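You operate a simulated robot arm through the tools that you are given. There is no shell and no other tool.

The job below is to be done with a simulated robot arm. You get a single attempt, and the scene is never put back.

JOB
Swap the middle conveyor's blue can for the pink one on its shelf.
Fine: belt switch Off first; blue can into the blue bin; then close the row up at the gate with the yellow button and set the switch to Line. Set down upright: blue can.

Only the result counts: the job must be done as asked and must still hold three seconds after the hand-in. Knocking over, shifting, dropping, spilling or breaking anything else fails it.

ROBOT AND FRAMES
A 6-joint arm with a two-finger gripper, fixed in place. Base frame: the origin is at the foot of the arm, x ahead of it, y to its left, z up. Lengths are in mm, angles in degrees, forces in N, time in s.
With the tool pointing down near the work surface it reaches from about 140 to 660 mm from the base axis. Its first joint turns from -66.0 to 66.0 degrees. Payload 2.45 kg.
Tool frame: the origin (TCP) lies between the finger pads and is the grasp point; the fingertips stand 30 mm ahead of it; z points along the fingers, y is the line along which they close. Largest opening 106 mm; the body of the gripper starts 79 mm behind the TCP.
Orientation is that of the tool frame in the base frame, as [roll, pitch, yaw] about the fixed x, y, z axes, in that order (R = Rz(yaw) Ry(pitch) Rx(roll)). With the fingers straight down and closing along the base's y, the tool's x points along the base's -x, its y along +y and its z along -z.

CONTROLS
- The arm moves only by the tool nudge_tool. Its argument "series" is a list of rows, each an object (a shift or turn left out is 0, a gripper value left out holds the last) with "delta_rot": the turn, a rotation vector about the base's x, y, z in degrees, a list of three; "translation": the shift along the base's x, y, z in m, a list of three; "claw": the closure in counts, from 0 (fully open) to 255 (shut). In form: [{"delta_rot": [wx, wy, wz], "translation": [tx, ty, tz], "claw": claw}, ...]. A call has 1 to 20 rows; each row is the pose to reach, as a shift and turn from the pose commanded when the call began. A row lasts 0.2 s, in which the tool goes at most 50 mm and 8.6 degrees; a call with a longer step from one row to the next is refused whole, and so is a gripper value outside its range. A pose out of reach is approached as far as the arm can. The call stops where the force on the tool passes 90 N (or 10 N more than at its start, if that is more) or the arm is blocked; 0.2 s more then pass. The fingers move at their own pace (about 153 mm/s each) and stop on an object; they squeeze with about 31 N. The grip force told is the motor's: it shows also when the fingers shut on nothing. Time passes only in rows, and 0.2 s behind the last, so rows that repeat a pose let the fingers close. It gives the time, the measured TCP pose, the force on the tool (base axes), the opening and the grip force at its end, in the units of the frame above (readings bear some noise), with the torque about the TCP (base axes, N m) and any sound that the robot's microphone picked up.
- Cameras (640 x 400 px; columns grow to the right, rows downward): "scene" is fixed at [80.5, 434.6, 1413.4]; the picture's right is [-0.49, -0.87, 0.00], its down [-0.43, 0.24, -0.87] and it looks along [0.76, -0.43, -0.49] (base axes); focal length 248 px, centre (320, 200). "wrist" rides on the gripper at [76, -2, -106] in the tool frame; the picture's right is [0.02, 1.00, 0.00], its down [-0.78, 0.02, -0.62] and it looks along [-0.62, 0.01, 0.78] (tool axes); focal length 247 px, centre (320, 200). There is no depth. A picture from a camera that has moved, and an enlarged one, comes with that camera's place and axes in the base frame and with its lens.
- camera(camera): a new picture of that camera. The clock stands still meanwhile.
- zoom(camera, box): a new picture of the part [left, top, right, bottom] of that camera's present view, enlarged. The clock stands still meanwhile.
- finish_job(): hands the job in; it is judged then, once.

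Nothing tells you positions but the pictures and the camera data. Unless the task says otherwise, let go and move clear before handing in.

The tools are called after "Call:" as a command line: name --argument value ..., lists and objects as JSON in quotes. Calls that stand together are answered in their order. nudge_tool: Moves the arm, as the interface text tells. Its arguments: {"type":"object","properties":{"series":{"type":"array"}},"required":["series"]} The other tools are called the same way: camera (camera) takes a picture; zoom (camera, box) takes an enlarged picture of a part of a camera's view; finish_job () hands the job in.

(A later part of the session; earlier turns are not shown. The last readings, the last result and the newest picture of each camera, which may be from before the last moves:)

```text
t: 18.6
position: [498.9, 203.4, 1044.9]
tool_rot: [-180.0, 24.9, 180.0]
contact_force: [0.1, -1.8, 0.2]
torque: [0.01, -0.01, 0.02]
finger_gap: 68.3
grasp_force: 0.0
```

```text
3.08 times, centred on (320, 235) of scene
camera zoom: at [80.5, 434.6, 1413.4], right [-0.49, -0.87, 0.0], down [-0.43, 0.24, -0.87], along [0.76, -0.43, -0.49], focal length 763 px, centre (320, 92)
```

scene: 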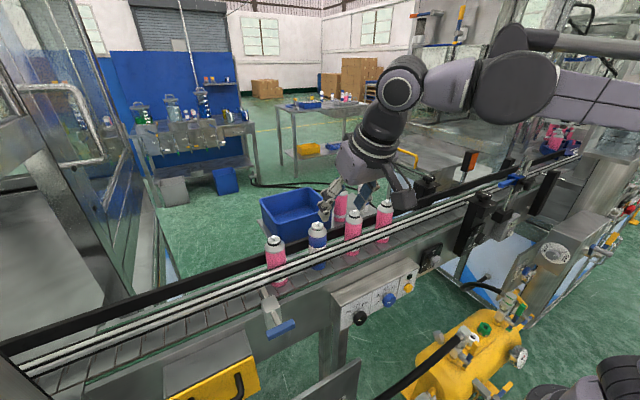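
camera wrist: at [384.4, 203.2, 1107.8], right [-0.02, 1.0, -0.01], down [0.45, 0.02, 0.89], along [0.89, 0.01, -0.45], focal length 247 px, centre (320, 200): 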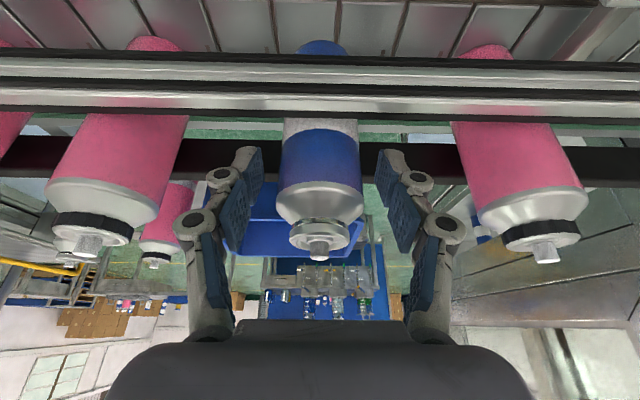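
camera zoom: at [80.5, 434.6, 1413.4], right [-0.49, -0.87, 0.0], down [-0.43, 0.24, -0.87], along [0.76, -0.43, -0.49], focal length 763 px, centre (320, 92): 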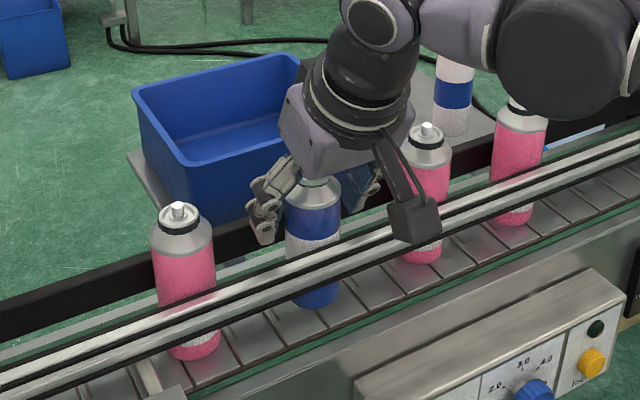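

The can is well between the pads at the upper body. Closing the gripper.

Call:
nudge_tool --series '[{"translation": [0, 0, 0], "claw": 120}, {"translation": [0, 0, 0], "claw": 255}, {"translation": [0, 0, 0], "claw": 255}, {"translation": [0, 0, 0], "claw": 255}]'

Call:
camera --camera "wrist"

```text
t: 19.6
position: [499.5, 204.2, 1045.7]
tool_rot: [-179.9, 25.1, -179.9]
contact_force: [-0.9, 1.3, 4.3]
torque: [0.01, -0.04, -0.04]
finger_gap: 43.5
grasp_force: 31.1
```

```text
taken
camera wrist: at [384.4, 203.2, 1108.2], right [-0.02, 1.0, -0.01], down [0.45, 0.02, 0.89], along [0.89, 0.01, -0.45], focal length 247 px, centre (320, 200)
```

wrist: 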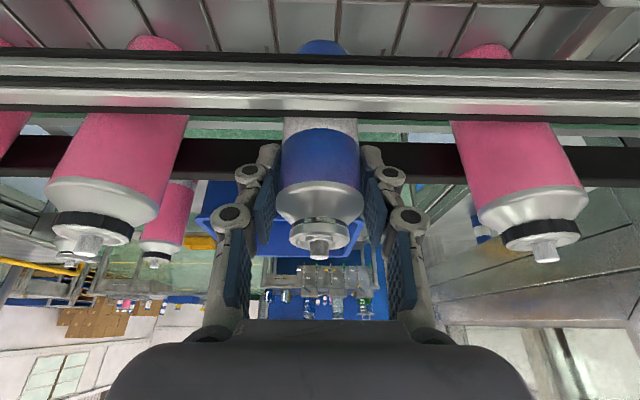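

Gripped at 43.5 mm. Lifting straight up, clear of the rails.

Call:
nudge_tool --series '[{"translation": [0, 0, 0.01], "claw": 255}, {"translation": [0, 0, 0.03]}, {"translation": [0, 0, 0.055]}, {"translation": [0, 0, 0.08]}, {"translation": [0, 0, 0.105]}, {"translation": [0, 0, 0.125]}, {"translation": [0, 0, 0.13]}, {"translation": [0, 0, 0.13]}]'

Call:
camera --camera "wrist"

Call:
camera --camera "scene"

```text
t: 21.4
position: [499.8, 204.3, 1173.6]
tool_rot: [180.0, 25.0, -179.9]
contact_force: [0.4, -0.4, -1.2]
torque: [-0.02, 0.0, -0.02]
finger_gap: 43.5
grasp_force: 30.6
```

```text
taken
camera wrist: at [384.4, 203.7, 1237.5], right [-0.02, 1.0, -0.01], down [0.45, 0.02, 0.89], along [0.89, 0.01, -0.45], focal length 247 px, centre (320, 200)
```

wrist: 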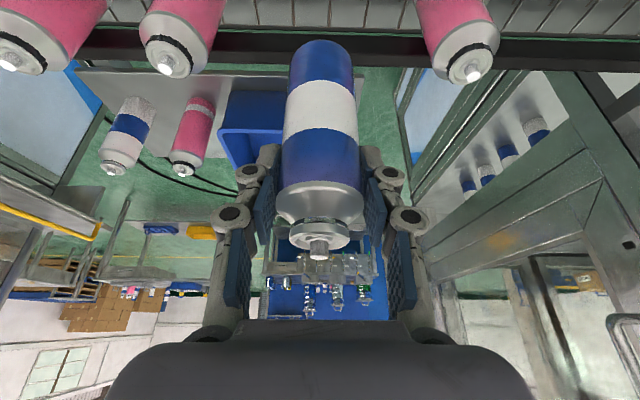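

```text
taken
```

scene: 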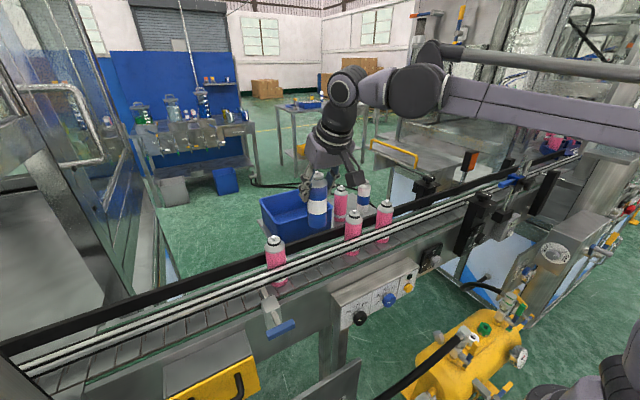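

The blue can hangs upright and clear, and the neighbours are undisturbed. Now I'll measure the bin and shelf positions from here.

Call:
zoom --camera "wrist" --box '[60, 50, 400, 260]'

Call:
zoom --camera "scene" --box '[240, 150, 420, 280]'

```text
1.88 times, centred on (230, 155) of wrist
camera zoom: at [384.4, 203.7, 1237.5], right [-0.02, 1.0, -0.01], down [0.45, 0.02, 0.89], along [0.89, 0.01, -0.45], focal length 465 px, centre (489, 285)
```

zoom: 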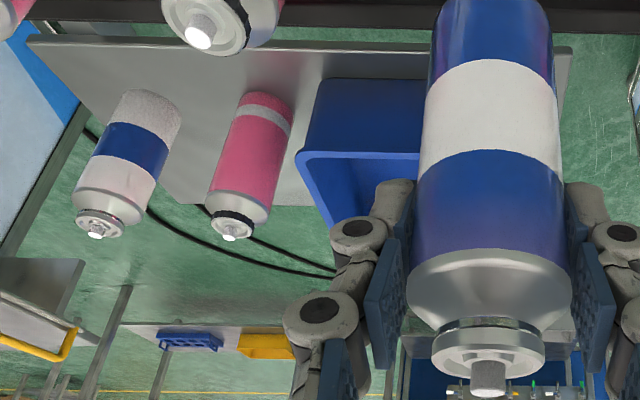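

```text
3.08 times, centred on (330, 215) of scene
camera zoom: at [80.6, 434.7, 1413.4], right [-0.49, -0.87, 0.0], down [-0.43, 0.24, -0.87], along [0.76, -0.43, -0.49], focal length 763 px, centre (289, 154)
```

zoom: 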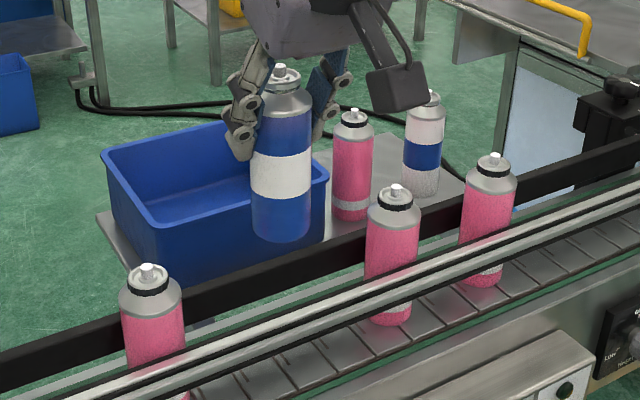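

The bin rim runs about x 656–828, y 61–256 at z≈995; the shelf surface is at z≈911, and the shelf pink is at about (692, 9). I'll carry the blue can over the back rail and the rim to about (723, 155), lowering slightly on the way to stay within reach.

Call:
nudge_tool --series '[{"translation": [0.02, -0.005, 0], "claw": 255}, {"translation": [0.05, -0.01, 0]}, {"translation": [0.08, -0.02, -0.008]}, {"translation": [0.11, -0.03, -0.018]}, {"translation": [0.14, -0.04, -0.028]}, {"translation": [0.17, -0.05, -0.038]}, {"translation": [0.2, -0.05, -0.048]}, {"translation": [0.22, -0.05, -0.056]}, {"translation": [0.225, -0.05, -0.06]}, {"translation": [0.225, -0.05, -0.06]}]'

Call:
camera --camera "wrist"

Call:
camera --camera "scene"

```text
t: 23.6
position: [710.7, 150.9, 1110.6]
tool_rot: [-179.9, 25.0, -180.0]
contact_force: [-0.5, 0.1, -0.6]
torque: [0.01, 0.03, -0.03]
finger_gap: 43.3
grasp_force: 30.9
out of reach, approached as far as the arm can: row 8, 9, 10
```

```text
taken
camera wrist: at [595.4, 150.8, 1173.8], right [-0.02, 1.0, -0.01], down [0.45, 0.02, 0.89], along [0.89, 0.01, -0.45], focal length 247 px, centre (320, 200)
```

wrist: 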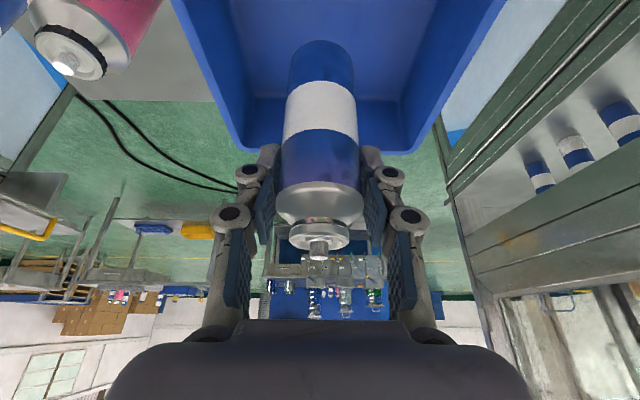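

```text
taken
```

scene: 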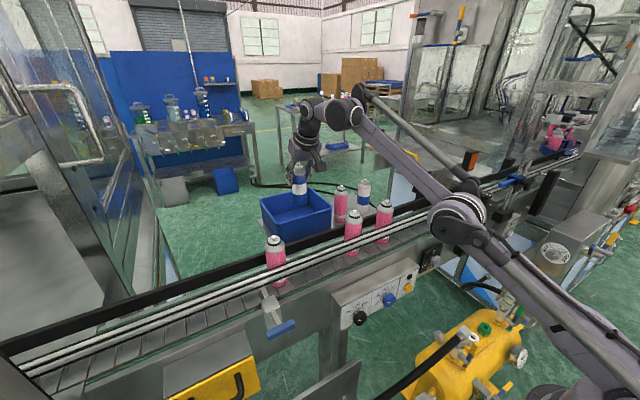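

The reach ended at x≈709, which is still well inside the bin with the can over it. I'll lower most of the way now, and the last bit by feel.

Call:
nudge_tool --series '[{"translation": [0, 0, -0.02], "claw": 255}, {"translation": [0.002, 0, -0.04]}, {"translation": [0.006, 0, -0.06]}, {"translation": [0.01, 0, -0.075]}, {"translation": [0.01, 0, -0.08]}, {"translation": [0.01, 0, -0.08]}]'

Call:
camera --camera "wrist"

Call:
zoom --camera "scene" --box '[230, 120, 420, 260]'

```text
t: 25.0
position: [720.9, 151.2, 1029.5]
tool_rot: [180.0, 24.9, -179.9]
contact_force: [0.2, 0.4, -0.2]
torque: [0.02, -0.02, 0.02]
finger_gap: 43.5
grasp_force: 30.7
```

```text
taken
camera wrist: at [605.9, 150.5, 1092.5], right [-0.02, 1.0, -0.01], down [0.45, 0.02, 0.89], along [0.89, 0.01, -0.45], focal length 247 px, centre (320, 200)
```

wrist: 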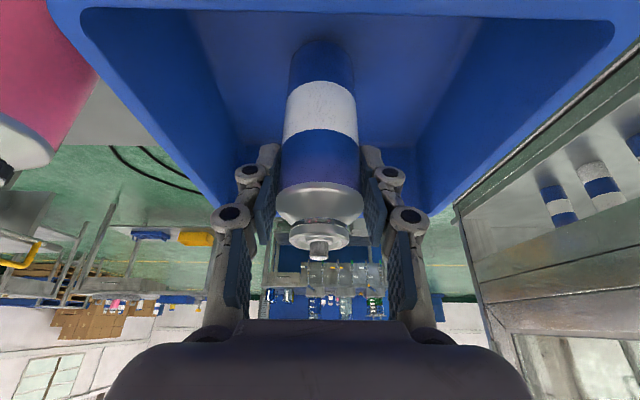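

```text
2.86 times, centred on (325, 190) of scene
camera zoom: at [80.6, 434.6, 1413.4], right [-0.49, -0.87, 0.0], down [-0.43, 0.24, -0.87], along [0.76, -0.43, -0.49], focal length 708 px, centre (306, 229)
```

zoom: 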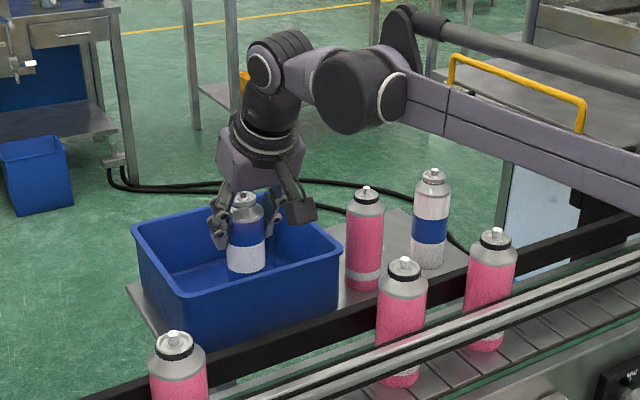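

The can is inside the bin, about 20 mm above the floor by my estimate. Lowering further in small steps.

Call:
nudge_tool --series '[{"translation": [0, 0, -0.005], "claw": 255}, {"translation": [0, 0, -0.01]}, {"translation": [0, 0, -0.014]}, {"translation": [0, 0, -0.014]}]'

```text
t: 26.0
position: [721.0, 150.6, 1016.8]
tool_rot: [179.9, 25.3, -180.0]
contact_force: [2.5, 1.4, 27.0]
torque: [-0.01, -0.18, -0.09]
finger_gap: 43.7
grasp_force: 30.8
```

The bottom has touched, with 27 N upward. I'll ease up slightly until the load is near zero.

Call:
nudge_tool --series '[{"translation": [0, 0, 0.0015], "claw": 255}, {"translation": [0, 0, 0.0015], "claw": 255}]'

Call:
camera --camera "wrist"

Call:
zoom --camera "scene" --box '[260, 160, 350, 230]'

```text
t: 26.6
position: [721.7, 150.9, 1016.3]
tool_rot: [180.0, 25.2, -180.0]
contact_force: [3.0, 1.2, 14.6]
torque: [0.06, -0.4, 0.02]
finger_gap: 43.6
grasp_force: 30.9
```

```text
taken
camera wrist: at [605.7, 150.7, 1079.9], right [-0.02, 1.0, -0.01], down [0.45, 0.02, 0.9], along [0.9, 0.01, -0.45], focal length 247 px, centre (320, 200)
```

wrist: 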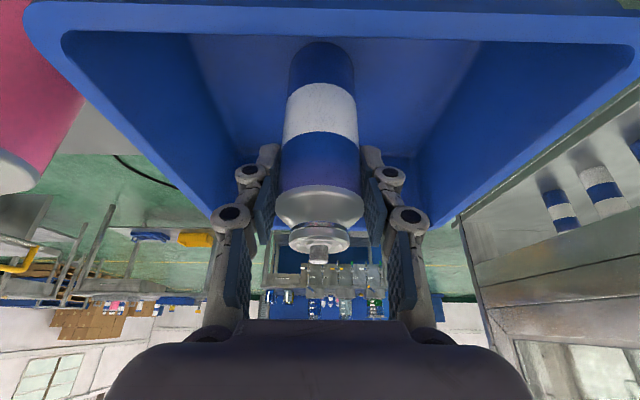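

```text
5.71 times, centred on (305, 195) of scene
camera zoom: at [80.3, 434.6, 1413.4], right [-0.49, -0.87, 0.0], down [-0.43, 0.24, -0.87], along [0.76, -0.43, -0.49], focal length 1417 px, centre (406, 229)
```

zoom: 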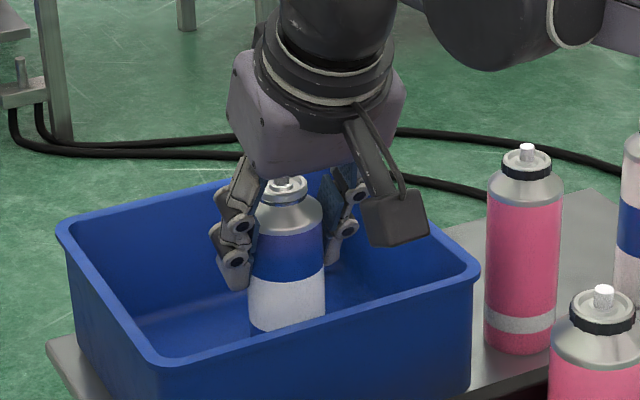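

The load fell to 15 N and the contact is at the can's bottom, as expected. I'll ease up another 1.5 mm, then open.

Call:
nudge_tool --series '[{"translation": [0, 0, 0.0015], "claw": 255}, {"translation": [0, 0, 0.0015], "claw": 255}]'

```text
t: 27.2
position: [720.8, 151.5, 1017.0]
tool_rot: [180.0, 25.0, 180.0]
contact_force: [0.0, -0.1, -0.3]
torque: [0.01, 0.0, -0.03]
finger_gap: 43.4
grasp_force: 31.1
```

Call:
nudge_tool --series '[{"translation": [0, 0, -0.0008], "claw": 255}, {"translation": [0, 0, -0.0008], "claw": 145}, {"translation": [0, 0, -0.0008], "claw": 130}, {"translation": [0, 0, -0.0008], "claw": 100}, {"translation": [0, 0, -0.0008], "claw": 90}]'

Call:
camera --camera "wrist"

Call:
zoom --camera "scene" --box '[260, 160, 350, 230]'

```text
t: 28.4
position: [720.5, 151.1, 1019.0]
tool_rot: [180.0, 25.0, 179.9]
contact_force: [-0.3, 0.2, 0.7]
torque: [0.01, 0.02, 0.0]
finger_gap: 68.5
grasp_force: 0.0
```

```text
taken
camera wrist: at [605.6, 150.4, 1080.9], right [-0.02, 1.0, -0.01], down [0.45, 0.02, 0.89], along [0.89, 0.01, -0.45], focal length 247 px, centre (320, 200)
```

wrist: 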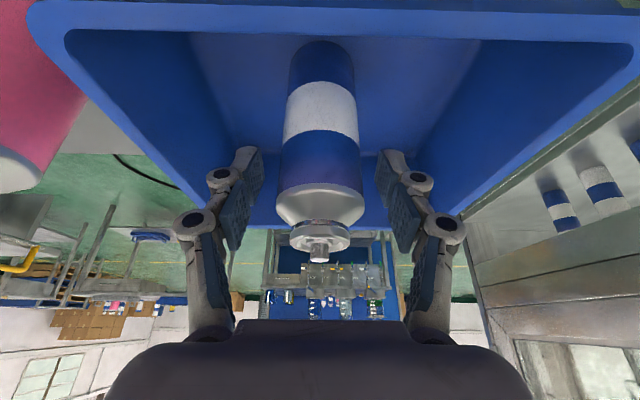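

```text
5.71 times, centred on (305, 195) of scene
camera zoom: at [80.5, 434.6, 1413.4], right [-0.49, -0.87, 0.0], down [-0.43, 0.24, -0.87], along [0.76, -0.43, -0.49], focal length 1417 px, centre (406, 229)
```

zoom: 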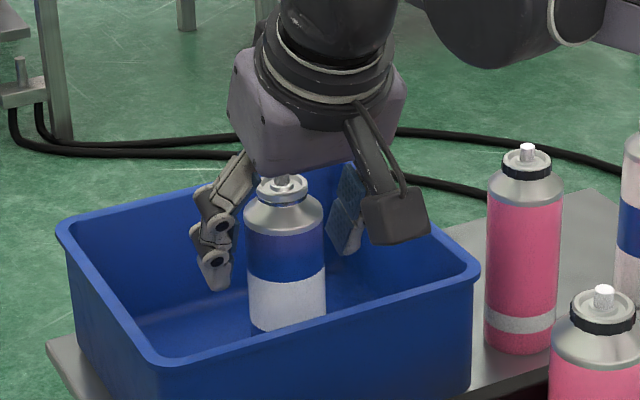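

The blue can stands upright in the bin on its own. I'll retract along the tool axis and then look at the shelf pink can.

Call:
nudge_tool --series '[{"translation": [-0.0085, 0, 0.018], "claw": 90}, {"translation": [-0.017, 0, 0.036]}, {"translation": [-0.03, 0, 0.064]}, {"translation": [-0.042, 0, 0.09]}, {"translation": [-0.055, -0.005, 0.118]}, {"translation": [-0.06, -0.03, 0.13]}, {"translation": [-0.065, -0.065, 0.13]}, {"translation": [-0.065, -0.1, 0.13]}, {"translation": [-0.065, -0.13, 0.13]}, {"translation": [-0.065, -0.143, 0.12], "claw": 120}, {"translation": [-0.065, -0.143, 0.11], "claw": 120}]'

Call:
camera --camera "wrist"

Call:
camera --camera "scene"

```text
t: 30.8
position: [656.1, 5.4, 1127.7]
tool_rot: [-179.9, 25.1, 180.0]
contact_force: [-0.5, -1.1, -0.9]
torque: [0.03, -0.01, 0.0]
finger_gap: 56.2
grasp_force: 0.1
```

```text
taken
camera wrist: at [540.7, 5.6, 1191.3], right [-0.02, 1.0, -0.01], down [0.45, 0.02, 0.89], along [0.89, 0.01, -0.45], focal length 247 px, centre (320, 200)
```

wrist: 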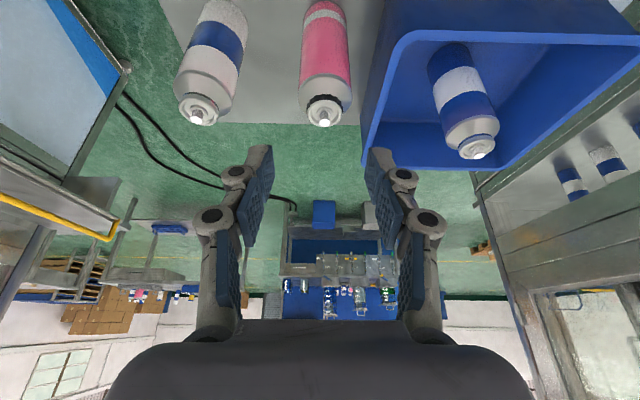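

```text
taken
```

scene: 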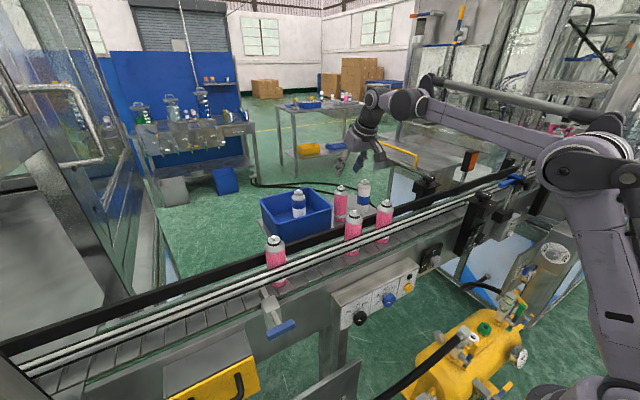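

Call:
zoom --camera "wrist" --box '[160, 0, 480, 200]'

Call:
zoom --camera "scene" --box '[250, 140, 410, 250]'

```text
2.00 times, centred on (320, 100) of wrist
camera zoom: at [540.7, 5.6, 1191.3], right [-0.02, 1.0, -0.01], down [0.45, 0.02, 0.89], along [0.89, 0.01, -0.45], focal length 494 px, centre (320, 400)
```

zoom: 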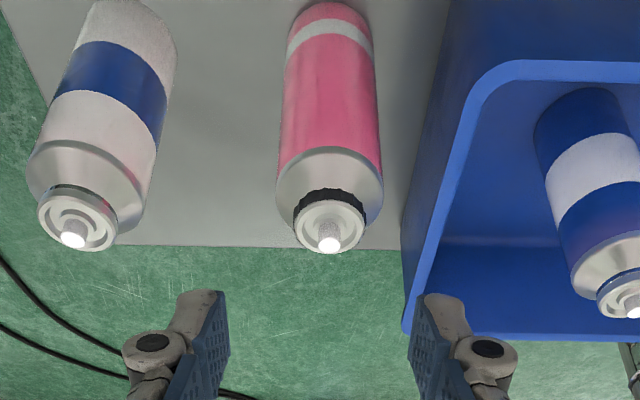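

```text
3.64 times, centred on (330, 195) of scene
camera zoom: at [80.6, 434.6, 1413.4], right [-0.49, -0.87, 0.0], down [-0.43, 0.24, -0.87], along [0.76, -0.43, -0.49], focal length 902 px, centre (284, 218)
```

zoom: 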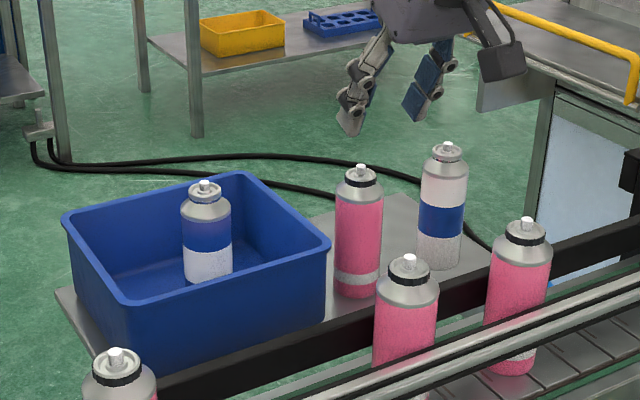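

The shelf pink is at about (691, 10) with its top at z≈1046; the bin rim's nearest edge is at y≈66, which leaves about 18 mm beside the finger. I'll go above it and check before descending.

Call:
nudge_tool --series '[{"translation": [0.018, 0.0015, 0], "claw": 120}, {"translation": [0.036, 0.0029, 0]}, {"translation": [0.036, 0.0029, -0.02]}, {"translation": [0.036, 0.0029, -0.05]}, {"translation": [0.036, 0.0029, -0.065]}, {"translation": [0.036, 0.0029, -0.065]}]'

Call:
camera --camera "wrist"

Call:
zoom --camera "scene" --box '[290, 150, 400, 230]'

```text
t: 32.2
position: [691.6, 11.9, 1061.5]
tool_rot: [-180.0, 25.0, 180.0]
contact_force: [-0.1, -0.6, -0.2]
torque: [0.01, 0.0, -0.01]
finger_gap: 56.0
grasp_force: 0.1
```

```text
taken
camera wrist: at [576.6, 10.8, 1125.4], right [-0.02, 1.0, -0.01], down [0.45, 0.02, 0.89], along [0.89, 0.01, -0.45], focal length 247 px, centre (320, 200)
```

wrist: 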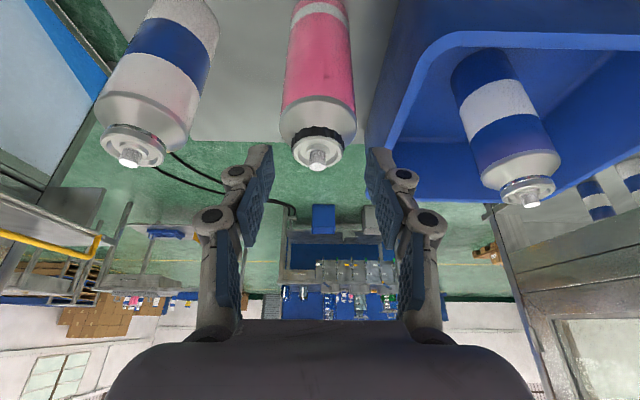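

```text
5.00 times, centred on (345, 190) of scene
camera zoom: at [80.5, 434.6, 1413.4], right [-0.49, -0.87, 0.0], down [-0.43, 0.24, -0.87], along [0.76, -0.43, -0.49], focal length 1240 px, centre (195, 250)
```

zoom: 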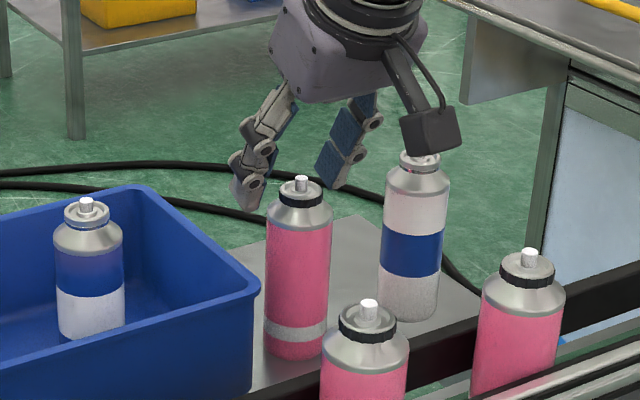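

I'm aligned to within 1–2 mm. I'll shift slightly, descend to the same grip height as before and close on the pink can.

Call:
nudge_tool --series '[{"translation": [0.002, -0.0014, -0.018], "claw": 120}, {"translation": [0.002, -0.0014, -0.036]}, {"translation": [0.002, -0.0014, -0.05]}, {"translation": [0.002, -0.0014, -0.054]}, {"translation": [0.002, -0.0014, -0.054]}]'

Call:
camera --camera "wrist"

Call:
zoom --camera "scene" --box '[290, 150, 400, 230]'

```text
t: 33.4
position: [693.7, 9.1, 1010.3]
tool_rot: [-179.9, 25.0, -180.0]
contact_force: [0.8, 0.2, -0.5]
torque: [0.02, -0.01, 0.02]
finger_gap: 55.9
grasp_force: 0.0
```

```text
taken
camera wrist: at [578.5, 8.8, 1072.0], right [-0.02, 1.0, -0.01], down [0.45, 0.02, 0.89], along [0.89, 0.01, -0.45], focal length 247 px, centre (320, 200)
```

wrist: 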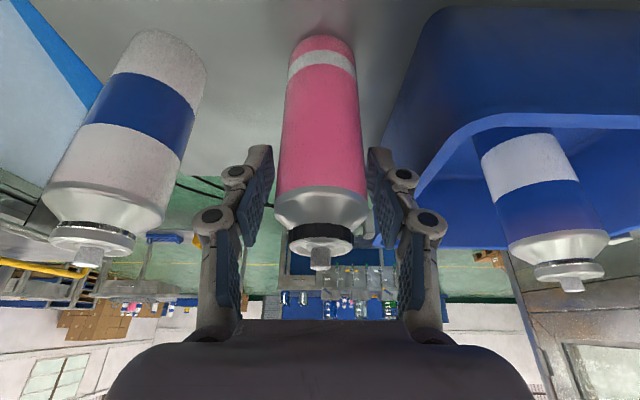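

```text
5.00 times, centred on (345, 190) of scene
camera zoom: at [80.5, 434.6, 1413.4], right [-0.49, -0.87, 0.0], down [-0.43, 0.24, -0.87], along [0.76, -0.43, -0.49], focal length 1240 px, centre (195, 250)
```

zoom: 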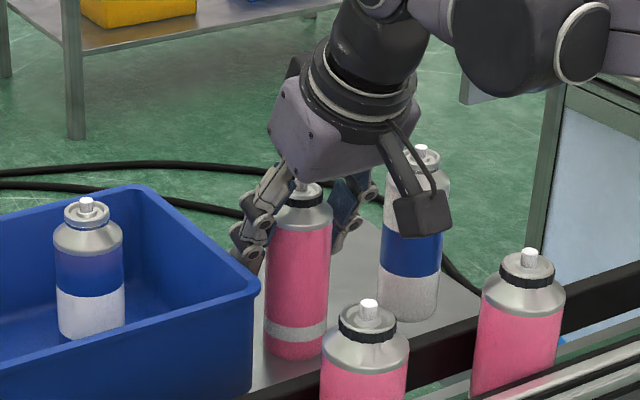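

Call:
nudge_tool --series '[{"translation": [0, 0, 0], "claw": 150}, {"translation": [0, 0, 0], "claw": 255}, {"translation": [0, 0, 0], "claw": 255}, {"translation": [0, 0, 0], "claw": 255}]'

Call:
camera --camera "wrist"

```text
t: 34.4
position: [693.7, 10.3, 1010.0]
tool_rot: [-180.0, 25.1, -180.0]
contact_force: [-0.6, 0.0, 0.4]
torque: [-0.05, 0.08, -0.01]
finger_gap: 42.4
grasp_force: 31.3
```

```text
taken
camera wrist: at [578.5, 8.8, 1072.2], right [-0.02, 1.0, -0.01], down [0.45, 0.02, 0.89], along [0.89, 0.01, -0.45], focal length 247 px, centre (320, 200)
```

wrist: 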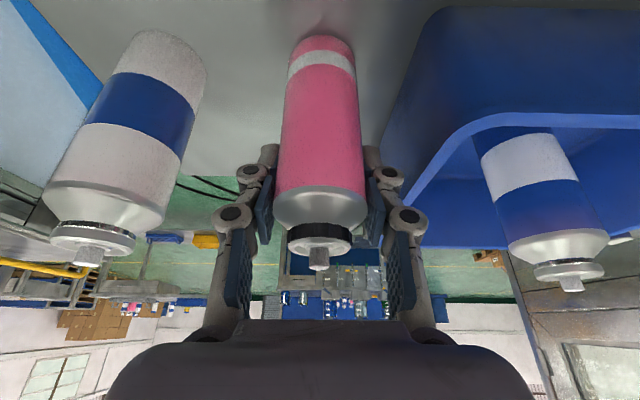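

The pink can is gripped. I'll lift it, pull back to x≈610, between the bin and the belt cans, then shift to y≈204.

Call:
nudge_tool --series '[{"translation": [0, 0, 0.01], "claw": 255}, {"translation": [0, 0, 0.03]}, {"translation": [0, 0, 0.055]}, {"translation": [0, 0, 0.085]}, {"translation": [-0.005, 0, 0.115]}, {"translation": [-0.025, 0, 0.14]}, {"translation": [-0.055, 0, 0.155]}, {"translation": [-0.08, 0, 0.165]}, {"translation": [-0.082, 0.02, 0.165]}, {"translation": [-0.082, 0.055, 0.165]}, {"translation": [-0.082, 0.09, 0.165]}, {"translation": [-0.082, 0.125, 0.165]}, {"translation": [-0.082, 0.16, 0.165]}, {"translation": [-0.082, 0.185, 0.165]}, {"translation": [-0.082, 0.193, 0.165]}, {"translation": [-0.082, 0.193, 0.165]}]'

Call:
camera --camera "wrist"

Call:
camera --camera "scene"

```text
t: 37.8
position: [611.9, 202.6, 1172.3]
tool_rot: [-180.0, 24.9, 180.0]
contact_force: [-0.3, 0.8, -1.5]
torque: [0.02, 0.01, 0.0]
finger_gap: 42.7
grasp_force: 30.6
```

```text
taken
camera wrist: at [496.9, 201.5, 1236.3], right [-0.02, 1.0, -0.01], down [0.45, 0.02, 0.89], along [0.89, 0.01, -0.45], focal length 247 px, centre (320, 200)
```

wrist: 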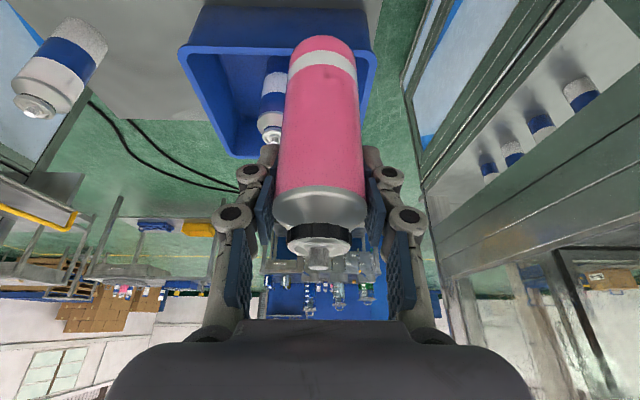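

```text
taken
```

scene: 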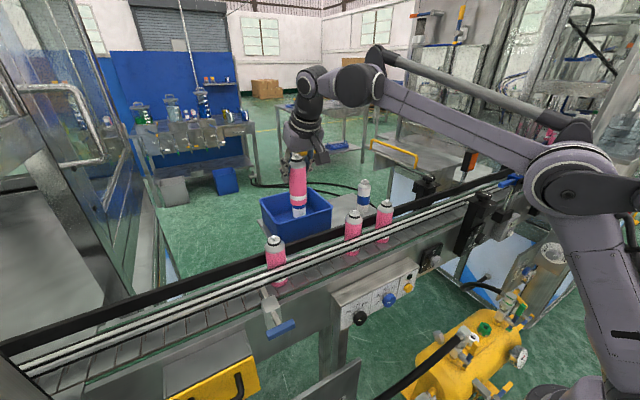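

The pink can is carried clear at (611, 203). Now I'll move it over the empty slot and lower it between the rails, stopping some mm above the belt.

Call:
nudge_tool --series '[{"translation": [-0.02, 0.0005, 0], "claw": 255}, {"translation": [-0.05, 0.001, 0]}, {"translation": [-0.08, 0.0015, 0]}, {"translation": [-0.105, 0.0015, 0]}, {"translation": [-0.1125, 0.0015, 0]}, {"translation": [-0.1125, 0.0015, 0]}]'

Call:
camera --camera "wrist"

Call:
zoom --camera "scene" --box '[240, 150, 420, 290]'

```text
t: 39.2
position: [498.4, 203.0, 1172.7]
tool_rot: [-180.0, 25.1, -180.0]
contact_force: [0.7, 0.0, -0.8]
torque: [0.0, 0.03, 0.01]
finger_gap: 42.5
grasp_force: 31.0
```

```text
taken
camera wrist: at [383.8, 202.1, 1235.9], right [-0.02, 1.0, -0.01], down [0.45, 0.02, 0.89], along [0.89, 0.01, -0.45], focal length 247 px, centre (320, 200)
```

wrist: 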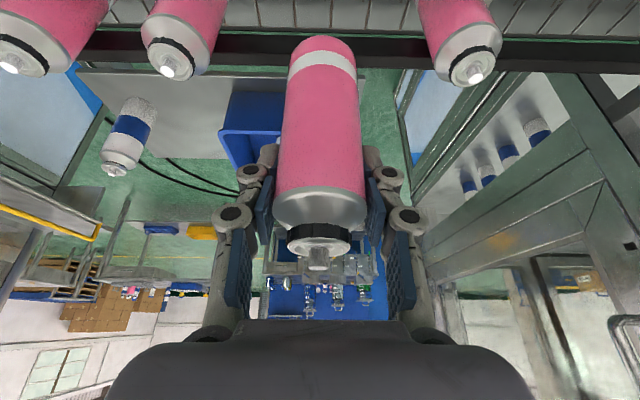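

```text
2.86 times, centred on (330, 220) of scene
camera zoom: at [80.5, 434.6, 1413.4], right [-0.49, -0.87, 0.0], down [-0.43, 0.24, -0.87], along [0.76, -0.43, -0.49], focal length 708 px, centre (291, 143)
```

zoom: 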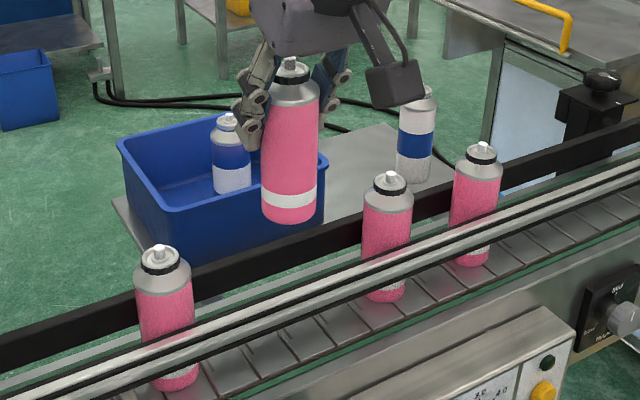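

Call:
nudge_tool --series '[{"translation": [0.0, 0.001, -0.025], "claw": 255}, {"translation": [0.0, 0.0015, -0.05]}, {"translation": [0.0, 0.0015, -0.07]}, {"translation": [0.0, 0.0015, -0.09]}, {"translation": [0.0, 0.0015, -0.11]}, {"translation": [0.0, 0.0015, -0.12]}, {"translation": [0.0, 0.0015, -0.124]}, {"translation": [0.0, 0.0015, -0.124]}]'

Call:
camera --camera "wrist"

Call:
zoom --camera "scene" --box '[240, 180, 400, 300]'

```text
t: 41.0
position: [499.5, 205.5, 1048.4]
tool_rot: [180.0, 25.2, -180.0]
contact_force: [10.0, -4.4, 18.3]
torque: [-0.08, 0.23, 0.11]
finger_gap: 42.1
grasp_force: 31.0
```

```text
taken
camera wrist: at [383.9, 204.4, 1111.7], right [-0.02, 1.0, -0.01], down [0.45, 0.02, 0.9], along [0.9, 0.01, -0.45], focal length 247 px, centre (320, 200)
```

wrist: 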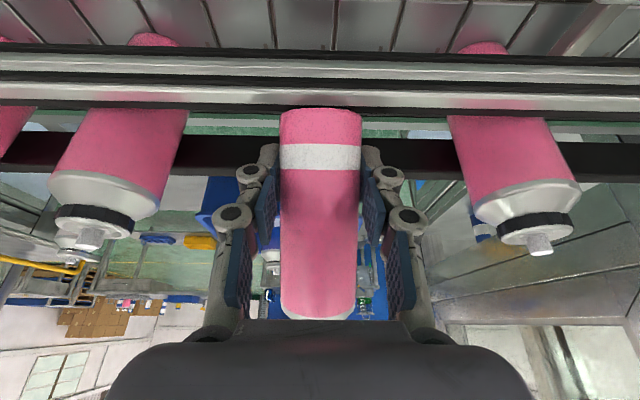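

```text
3.33 times, centred on (320, 240) of scene
camera zoom: at [80.5, 434.4, 1413.5], right [-0.49, -0.87, 0.0], down [-0.43, 0.24, -0.87], along [0.76, -0.43, -0.49], focal length 827 px, centre (320, 67)
```

zoom: 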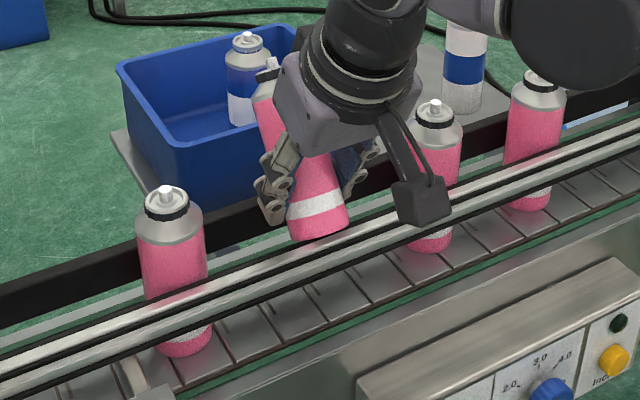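

The pink can caught on the front rail: it slid in the grip and now leans about 25°, top toward +x, still held. I should not push further. I'll lift it straight up off the rail and inspect.

Call:
nudge_tool --series '[{"translation": [0, 0, 0.008], "claw": 255}, {"translation": [0, 0, 0.025]}, {"translation": [0, 0, 0.05]}, {"translation": [0, 0, 0.08]}, {"translation": [0, 0, 0.11]}, {"translation": [0, 0, 0.125]}, {"translation": [0, 0, 0.125]}]'

Call:
camera --camera "wrist"

Call:
camera --camera "scene"

Call:
zoom --camera "scene" --box '[240, 150, 420, 290]'

```text
t: 42.6
position: [498.7, 204.8, 1175.6]
tool_rot: [179.9, 25.1, -180.0]
contact_force: [-0.3, -0.4, -0.9]
torque: [0.01, 0.03, 0.03]
finger_gap: 42.3
grasp_force: 31.0
```

```text
taken
camera wrist: at [384.4, 205.0, 1238.8], right [-0.02, 1.0, -0.01], down [0.45, 0.02, 0.89], along [0.89, 0.01, -0.45], focal length 247 px, centre (320, 200)
```

wrist: 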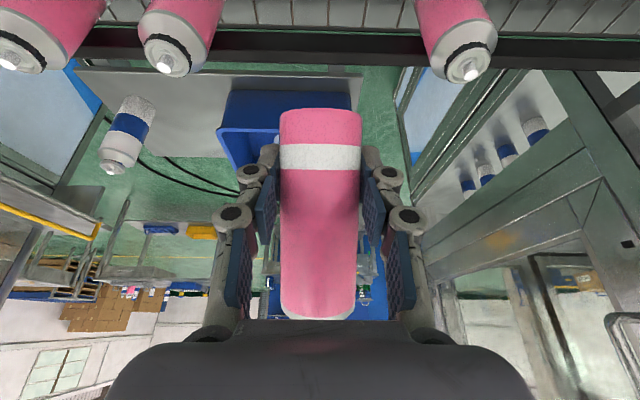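

```text
taken
```

scene: 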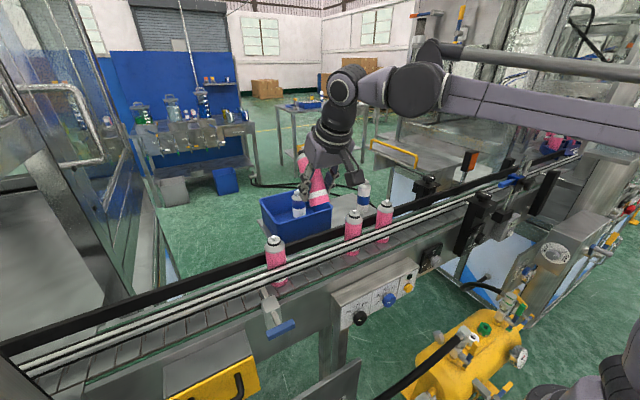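

```text
2.86 times, centred on (330, 220) of scene
camera zoom: at [80.6, 434.6, 1413.4], right [-0.49, -0.87, 0.0], down [-0.43, 0.24, -0.87], along [0.76, -0.43, -0.49], focal length 708 px, centre (291, 143)
```

zoom: 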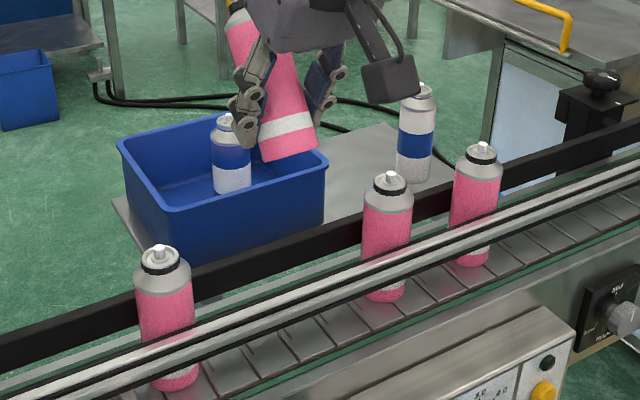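

Everything else is intact. The can leans about 35° in the grip, held about 40 mm above its bottom. I'll take it back over the shelf (free spot near x≈735, y≈0) with the tool tilted to about 50°, so the can leans only about 10°, set it upright there and re-grasp it properly.

Call:
nudge_tool --series '[{"translation": [0.02, 0, 0], "claw": 255}, {"translation": [0.05, 0, 0]}, {"translation": [0.085, 0, 0], "delta_rot": [0, -4, 0]}, {"translation": [0.112, 0, 0], "delta_rot": [0, -9, 0]}, {"translation": [0.115, -0.02, 0], "delta_rot": [0, -14, 0]}, {"translation": [0.115, -0.055, 0], "delta_rot": [0, -19, 0]}, {"translation": [0.115, -0.09, 0], "delta_rot": [0, -25, 0]}, {"translation": [0.115, -0.125, 0], "delta_rot": [0, -25, 0]}, {"translation": [0.115, -0.16, 0], "delta_rot": [0, -25, 0]}, {"translation": [0.115, -0.19, 0], "delta_rot": [0, -25, 0]}, {"translation": [0.115, -0.207, 0], "delta_rot": [0, -25, 0]}, {"translation": [0.115, -0.207, 0], "delta_rot": [0, -25, 0]}]'

Call:
camera --camera "wrist"

Call:
zoom --camera "scene" --box '[250, 110, 430, 240]'

```text
t: 45.2
position: [613.5, 0.4, 1174.0]
tool_rot: [180.0, 50.1, -180.0]
contact_force: [-0.5, -0.1, -0.6]
torque: [0.04, 0.0, -0.04]
finger_gap: 42.4
grasp_force: 31.0
```

```text
taken
camera wrist: at [482.3, -0.5, 1181.7], right [-0.01, 1.0, -0.02], down [0.03, 0.02, 1.0], along [1.0, 0.01, -0.03], focal length 247 px, centre (320, 200)
```

wrist: 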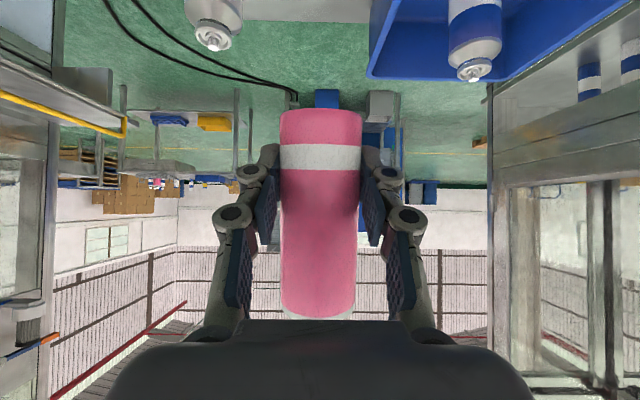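

```text
3.08 times, centred on (340, 175) of scene
camera zoom: at [80.6, 434.6, 1413.4], right [-0.49, -0.87, 0.0], down [-0.43, 0.24, -0.87], along [0.76, -0.43, -0.49], focal length 763 px, centre (258, 277)
```

zoom: 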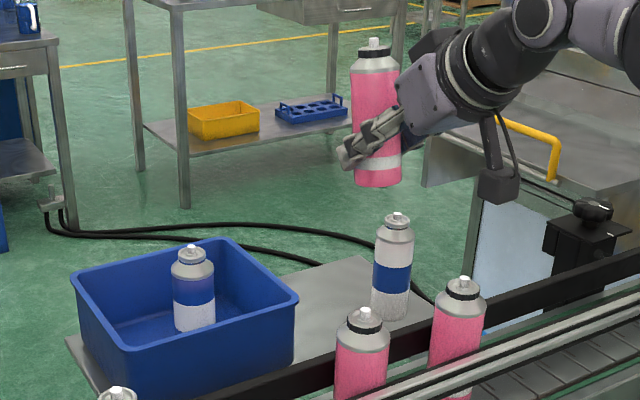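

The can now leans only about 10°, as predicted. I'll move over the free shelf spot and go down to a few mm above the shelf.

Call:
nudge_tool --series '[{"translation": [0.03, 0, -0.01], "claw": 255}, {"translation": [0.06, 0, -0.03]}, {"translation": [0.09, 0, -0.055]}, {"translation": [0.115, 0, -0.085]}, {"translation": [0.122, 0, -0.12]}, {"translation": [0.122, 0, -0.15]}, {"translation": [0.122, 0, -0.175]}, {"translation": [0.122, 0, -0.19]}, {"translation": [0.122, 0, -0.19]}]'

Call:
camera --camera "wrist"

Call:
zoom --camera "scene" --box '[270, 130, 420, 240]'

```text
t: 47.2
position: [736.2, -2.9, 984.7]
tool_rot: [179.9, 50.2, 179.9]
contact_force: [-0.9, -0.5, -0.5]
torque: [0.06, 0.01, -0.01]
finger_gap: 42.1
grasp_force: 30.9
```

```text
taken
camera wrist: at [604.7, -3.4, 992.9], right [-0.01, 1.0, -0.02], down [0.03, 0.02, 1.0], along [1.0, 0.01, -0.03], focal length 247 px, centre (320, 200)
```

wrist: 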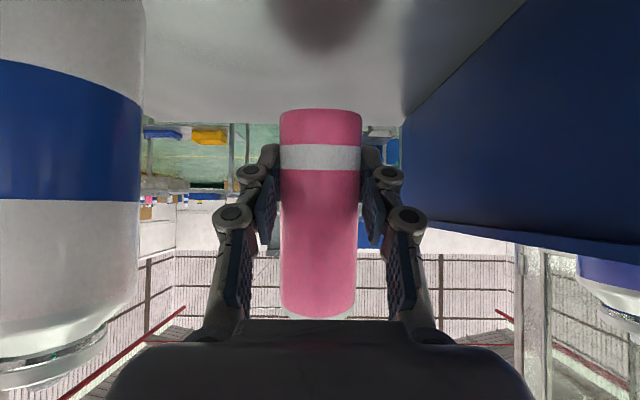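

```text
3.64 times, centred on (345, 185) of scene
camera zoom: at [80.6, 434.6, 1413.4], right [-0.49, -0.87, 0.0], down [-0.43, 0.24, -0.87], along [0.76, -0.43, -0.49], focal length 902 px, centre (229, 254)
```

zoom: 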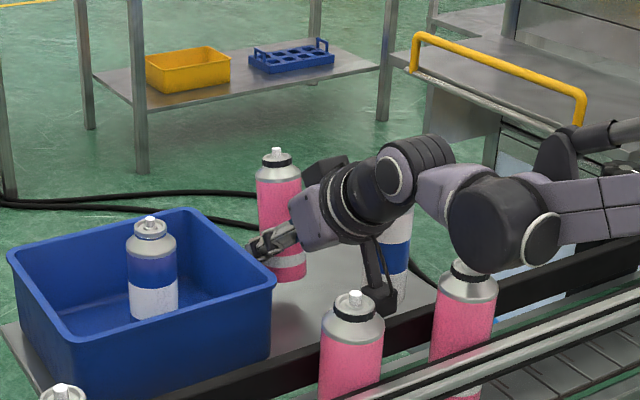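

I'm holding about 20 mm above the shelf. The arm's joint passes fairly near the belt cans' tops, so I'll look at that clearance before lowering.

Call:
zoom --camera "scene" --box '[330, 150, 450, 240]'

Call:
camera --camera "scene"

```text
4.44 times, centred on (390, 195) of scene
camera zoom: at [80.6, 434.6, 1413.4], right [-0.49, -0.87, 0.0], down [-0.43, 0.24, -0.87], along [0.76, -0.43, -0.49], focal length 1102 px, centre (9, 222)
```

zoom: 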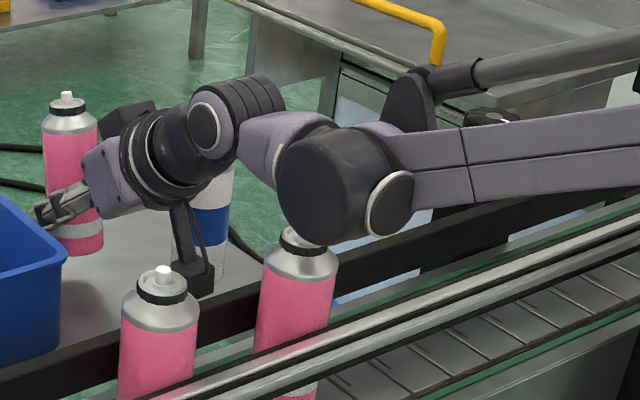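

```text
taken
```

scene: 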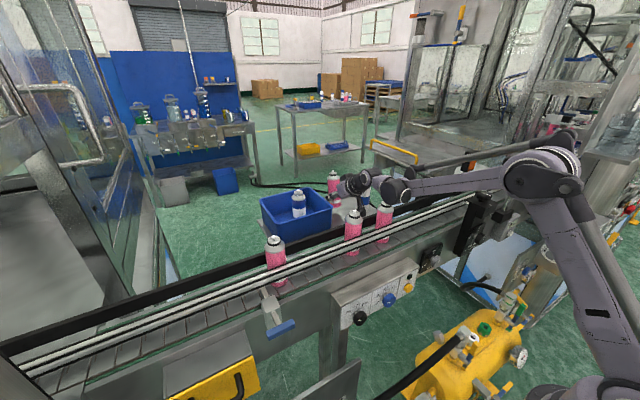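

The black arm joint is above the belt line near x≈466 with about 20 mm over the can tops, so lowering right here would be tight. I'll shift back 20 mm in x, which moves that joint in front of the cans, then lower a little and look again.

Call:
nudge_tool --series '[{"translation": [-0.008, 0.003, 0], "claw": 255}, {"translation": [-0.02, 0.006, 0]}, {"translation": [-0.02, 0.006, -0.006]}, {"translation": [-0.02, 0.006, -0.01]}, {"translation": [-0.02, 0.006, -0.01]}]'

Call:
zoom --camera "scene" --box '[310, 150, 430, 240]'

Call:
camera --camera "wrist"

```text
t: 48.4
position: [715.2, 4.8, 973.2]
tool_rot: [-179.9, 50.0, -179.9]
contact_force: [-0.5, -0.7, -0.6]
torque: [0.01, -0.03, 0.05]
finger_gap: 42.1
grasp_force: 30.9
```

```text
4.44 times, centred on (370, 195) of scene
camera zoom: at [80.6, 434.6, 1413.4], right [-0.49, -0.87, 0.0], down [-0.43, 0.24, -0.87], along [0.76, -0.43, -0.49], focal length 1102 px, centre (98, 222)
```

zoom: 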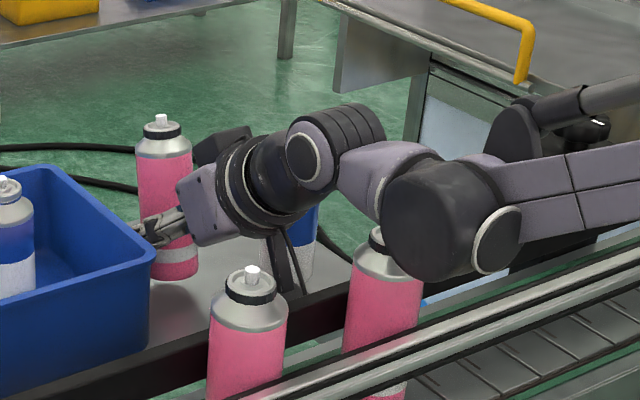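

```text
taken
camera wrist: at [584.5, 3.8, 982.4], right [-0.01, 1.0, -0.02], down [0.03, 0.02, 1.0], along [1.0, 0.01, -0.03], focal length 247 px, centre (320, 200)
```

wrist: 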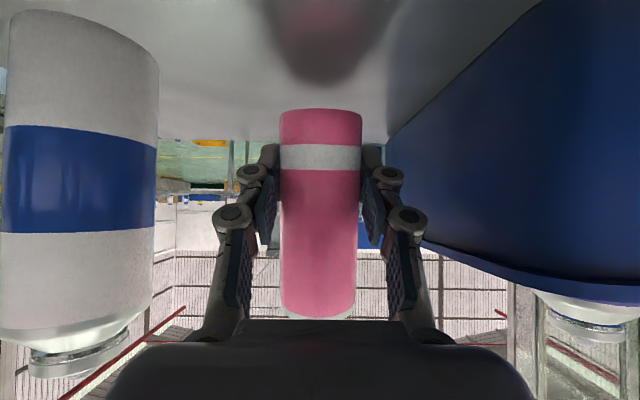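

The shelf is about 10–13 mm below the can, but the arm's forearm end would come close to the pink belt can at y≈-12. I'll yaw the tool about -18° around the grasp point, so the forearm passes between the two belt cans (y≈37), and shift slightly away from the bin.

Call:
nudge_tool --series '[{"translation": [0, -0.003, 0.004], "delta_rot": [0, 0, -4], "claw": 255}, {"translation": [0, -0.007, 0.004], "delta_rot": [0, 0, -9]}, {"translation": [0, -0.011, 0.004], "delta_rot": [0, 0, -14]}, {"translation": [0, -0.0135, 0.004], "delta_rot": [0, 0, -18]}, {"translation": [0, -0.0135, 0.004], "delta_rot": [0, 0, -18]}]'

Call:
zoom --camera "scene" --box '[310, 150, 430, 240]'

Call:
camera --camera "wrist"

```text
t: 49.6
position: [715.9, -8.9, 979.4]
tool_rot: [179.9, 50.2, 161.9]
contact_force: [-0.1, -0.2, -0.2]
torque: [0.01, 0.01, 0.01]
finger_gap: 42.1
grasp_force: 31.4
```

```text
4.44 times, centred on (370, 195) of scene
camera zoom: at [80.6, 434.7, 1413.4], right [-0.49, -0.87, 0.0], down [-0.43, 0.24, -0.87], along [0.76, -0.43, -0.49], focal length 1102 px, centre (98, 222)
```

zoom: 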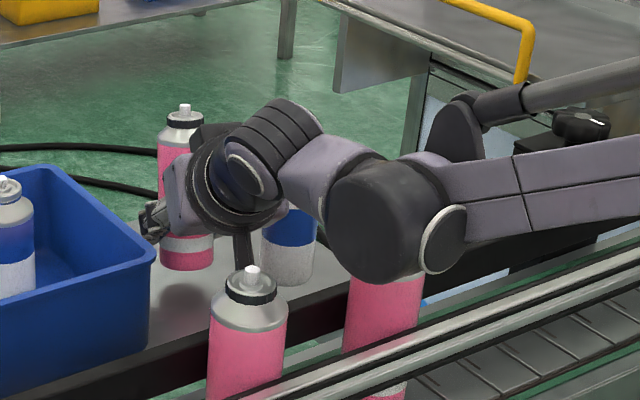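

```text
taken
camera wrist: at [590.6, 30.7, 987.1], right [0.3, 0.95, -0.02], down [0.03, 0.01, 1.0], along [0.95, -0.3, -0.03], focal length 247 px, centre (320, 200)
```

wrist: 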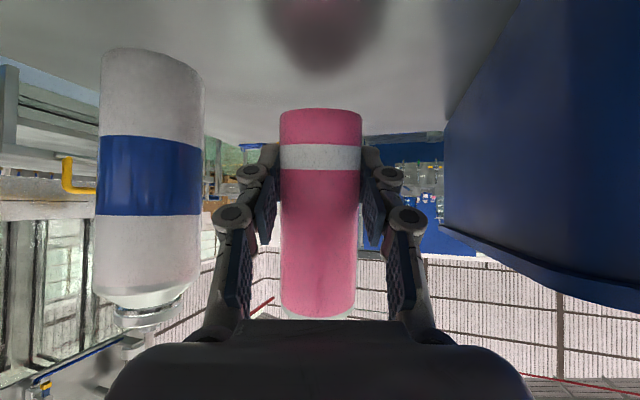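

The forearm end now sits between the two belt cans. Lowering in small steps toward the shelf contact.

Call:
nudge_tool --series '[{"translation": [0, 0, -0.004], "claw": 255}, {"translation": [0, 0, -0.008]}, {"translation": [0, 0, -0.011]}, {"translation": [0, 0, -0.011]}]'

Call:
camera --camera "wrist"

```text
t: 50.6
position: [715.2, -8.5, 967.1]
tool_rot: [-180.0, 50.0, 162.0]
contact_force: [-0.4, -0.6, -1.0]
torque: [-0.01, 0.02, 0.04]
finger_gap: 42.4
grasp_force: 31.3
```

```text
taken
camera wrist: at [590.2, 30.7, 975.7], right [0.3, 0.96, -0.02], down [0.03, 0.01, 1.0], along [0.95, -0.3, -0.03], focal length 247 px, centre (320, 200)
```

wrist: 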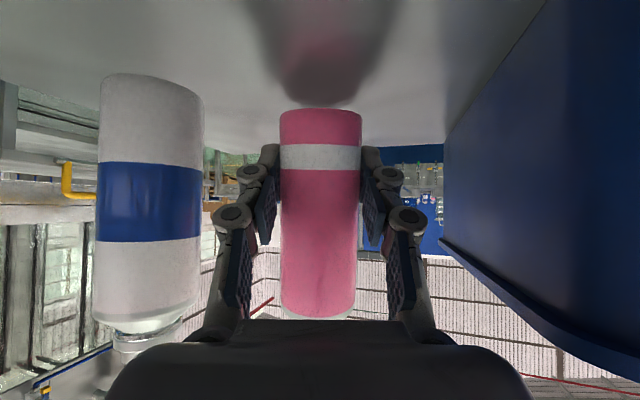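

About 3 mm remain, judging by the reflection. Continuing gently.

Call:
nudge_tool --series '[{"translation": [0, 0, -0.0015], "claw": 255}, {"translation": [0, 0, -0.003]}, {"translation": [0, 0, -0.004]}, {"translation": [0, 0, -0.004]}]'

Call:
zoom --camera "wrist" --box '[220, 60, 420, 200]'

```text
t: 51.6
position: [716.2, -9.2, 962.8]
tool_rot: [-180.0, 49.9, 162.0]
contact_force: [-1.2, -0.2, 0.3]
torque: [0.01, 0.02, 0.02]
finger_gap: 42.2
grasp_force: 31.4
```

```text
2.86 times, centred on (320, 130) of wrist
camera zoom: at [590.7, 30.4, 971.8], right [0.3, 0.96, -0.02], down [0.03, 0.01, 1.0], along [0.95, -0.3, -0.03], focal length 706 px, centre (320, 400)
```

zoom: 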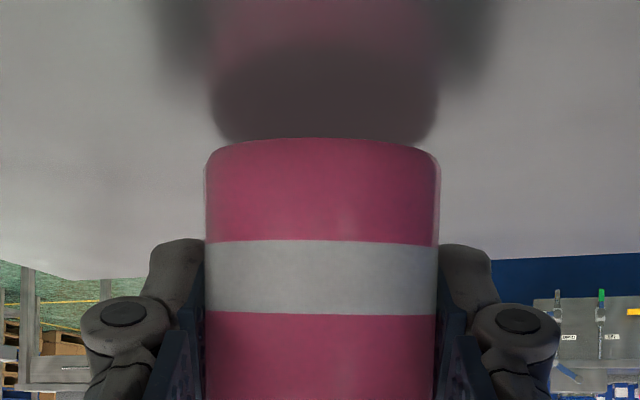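

Call:
nudge_tool --series '[{"translation": [0, 0, -0.001], "claw": 255}, {"translation": [0, 0, -0.002]}, {"translation": [0, 0, -0.002]}]'

```text
t: 52.4
position: [715.7, -8.6, 963.0]
tool_rot: [180.0, 50.2, 162.1]
contact_force: [-2.6, -0.3, 14.9]
torque: [-0.14, -0.16, -0.02]
finger_gap: 42.5
grasp_force: 30.7
```

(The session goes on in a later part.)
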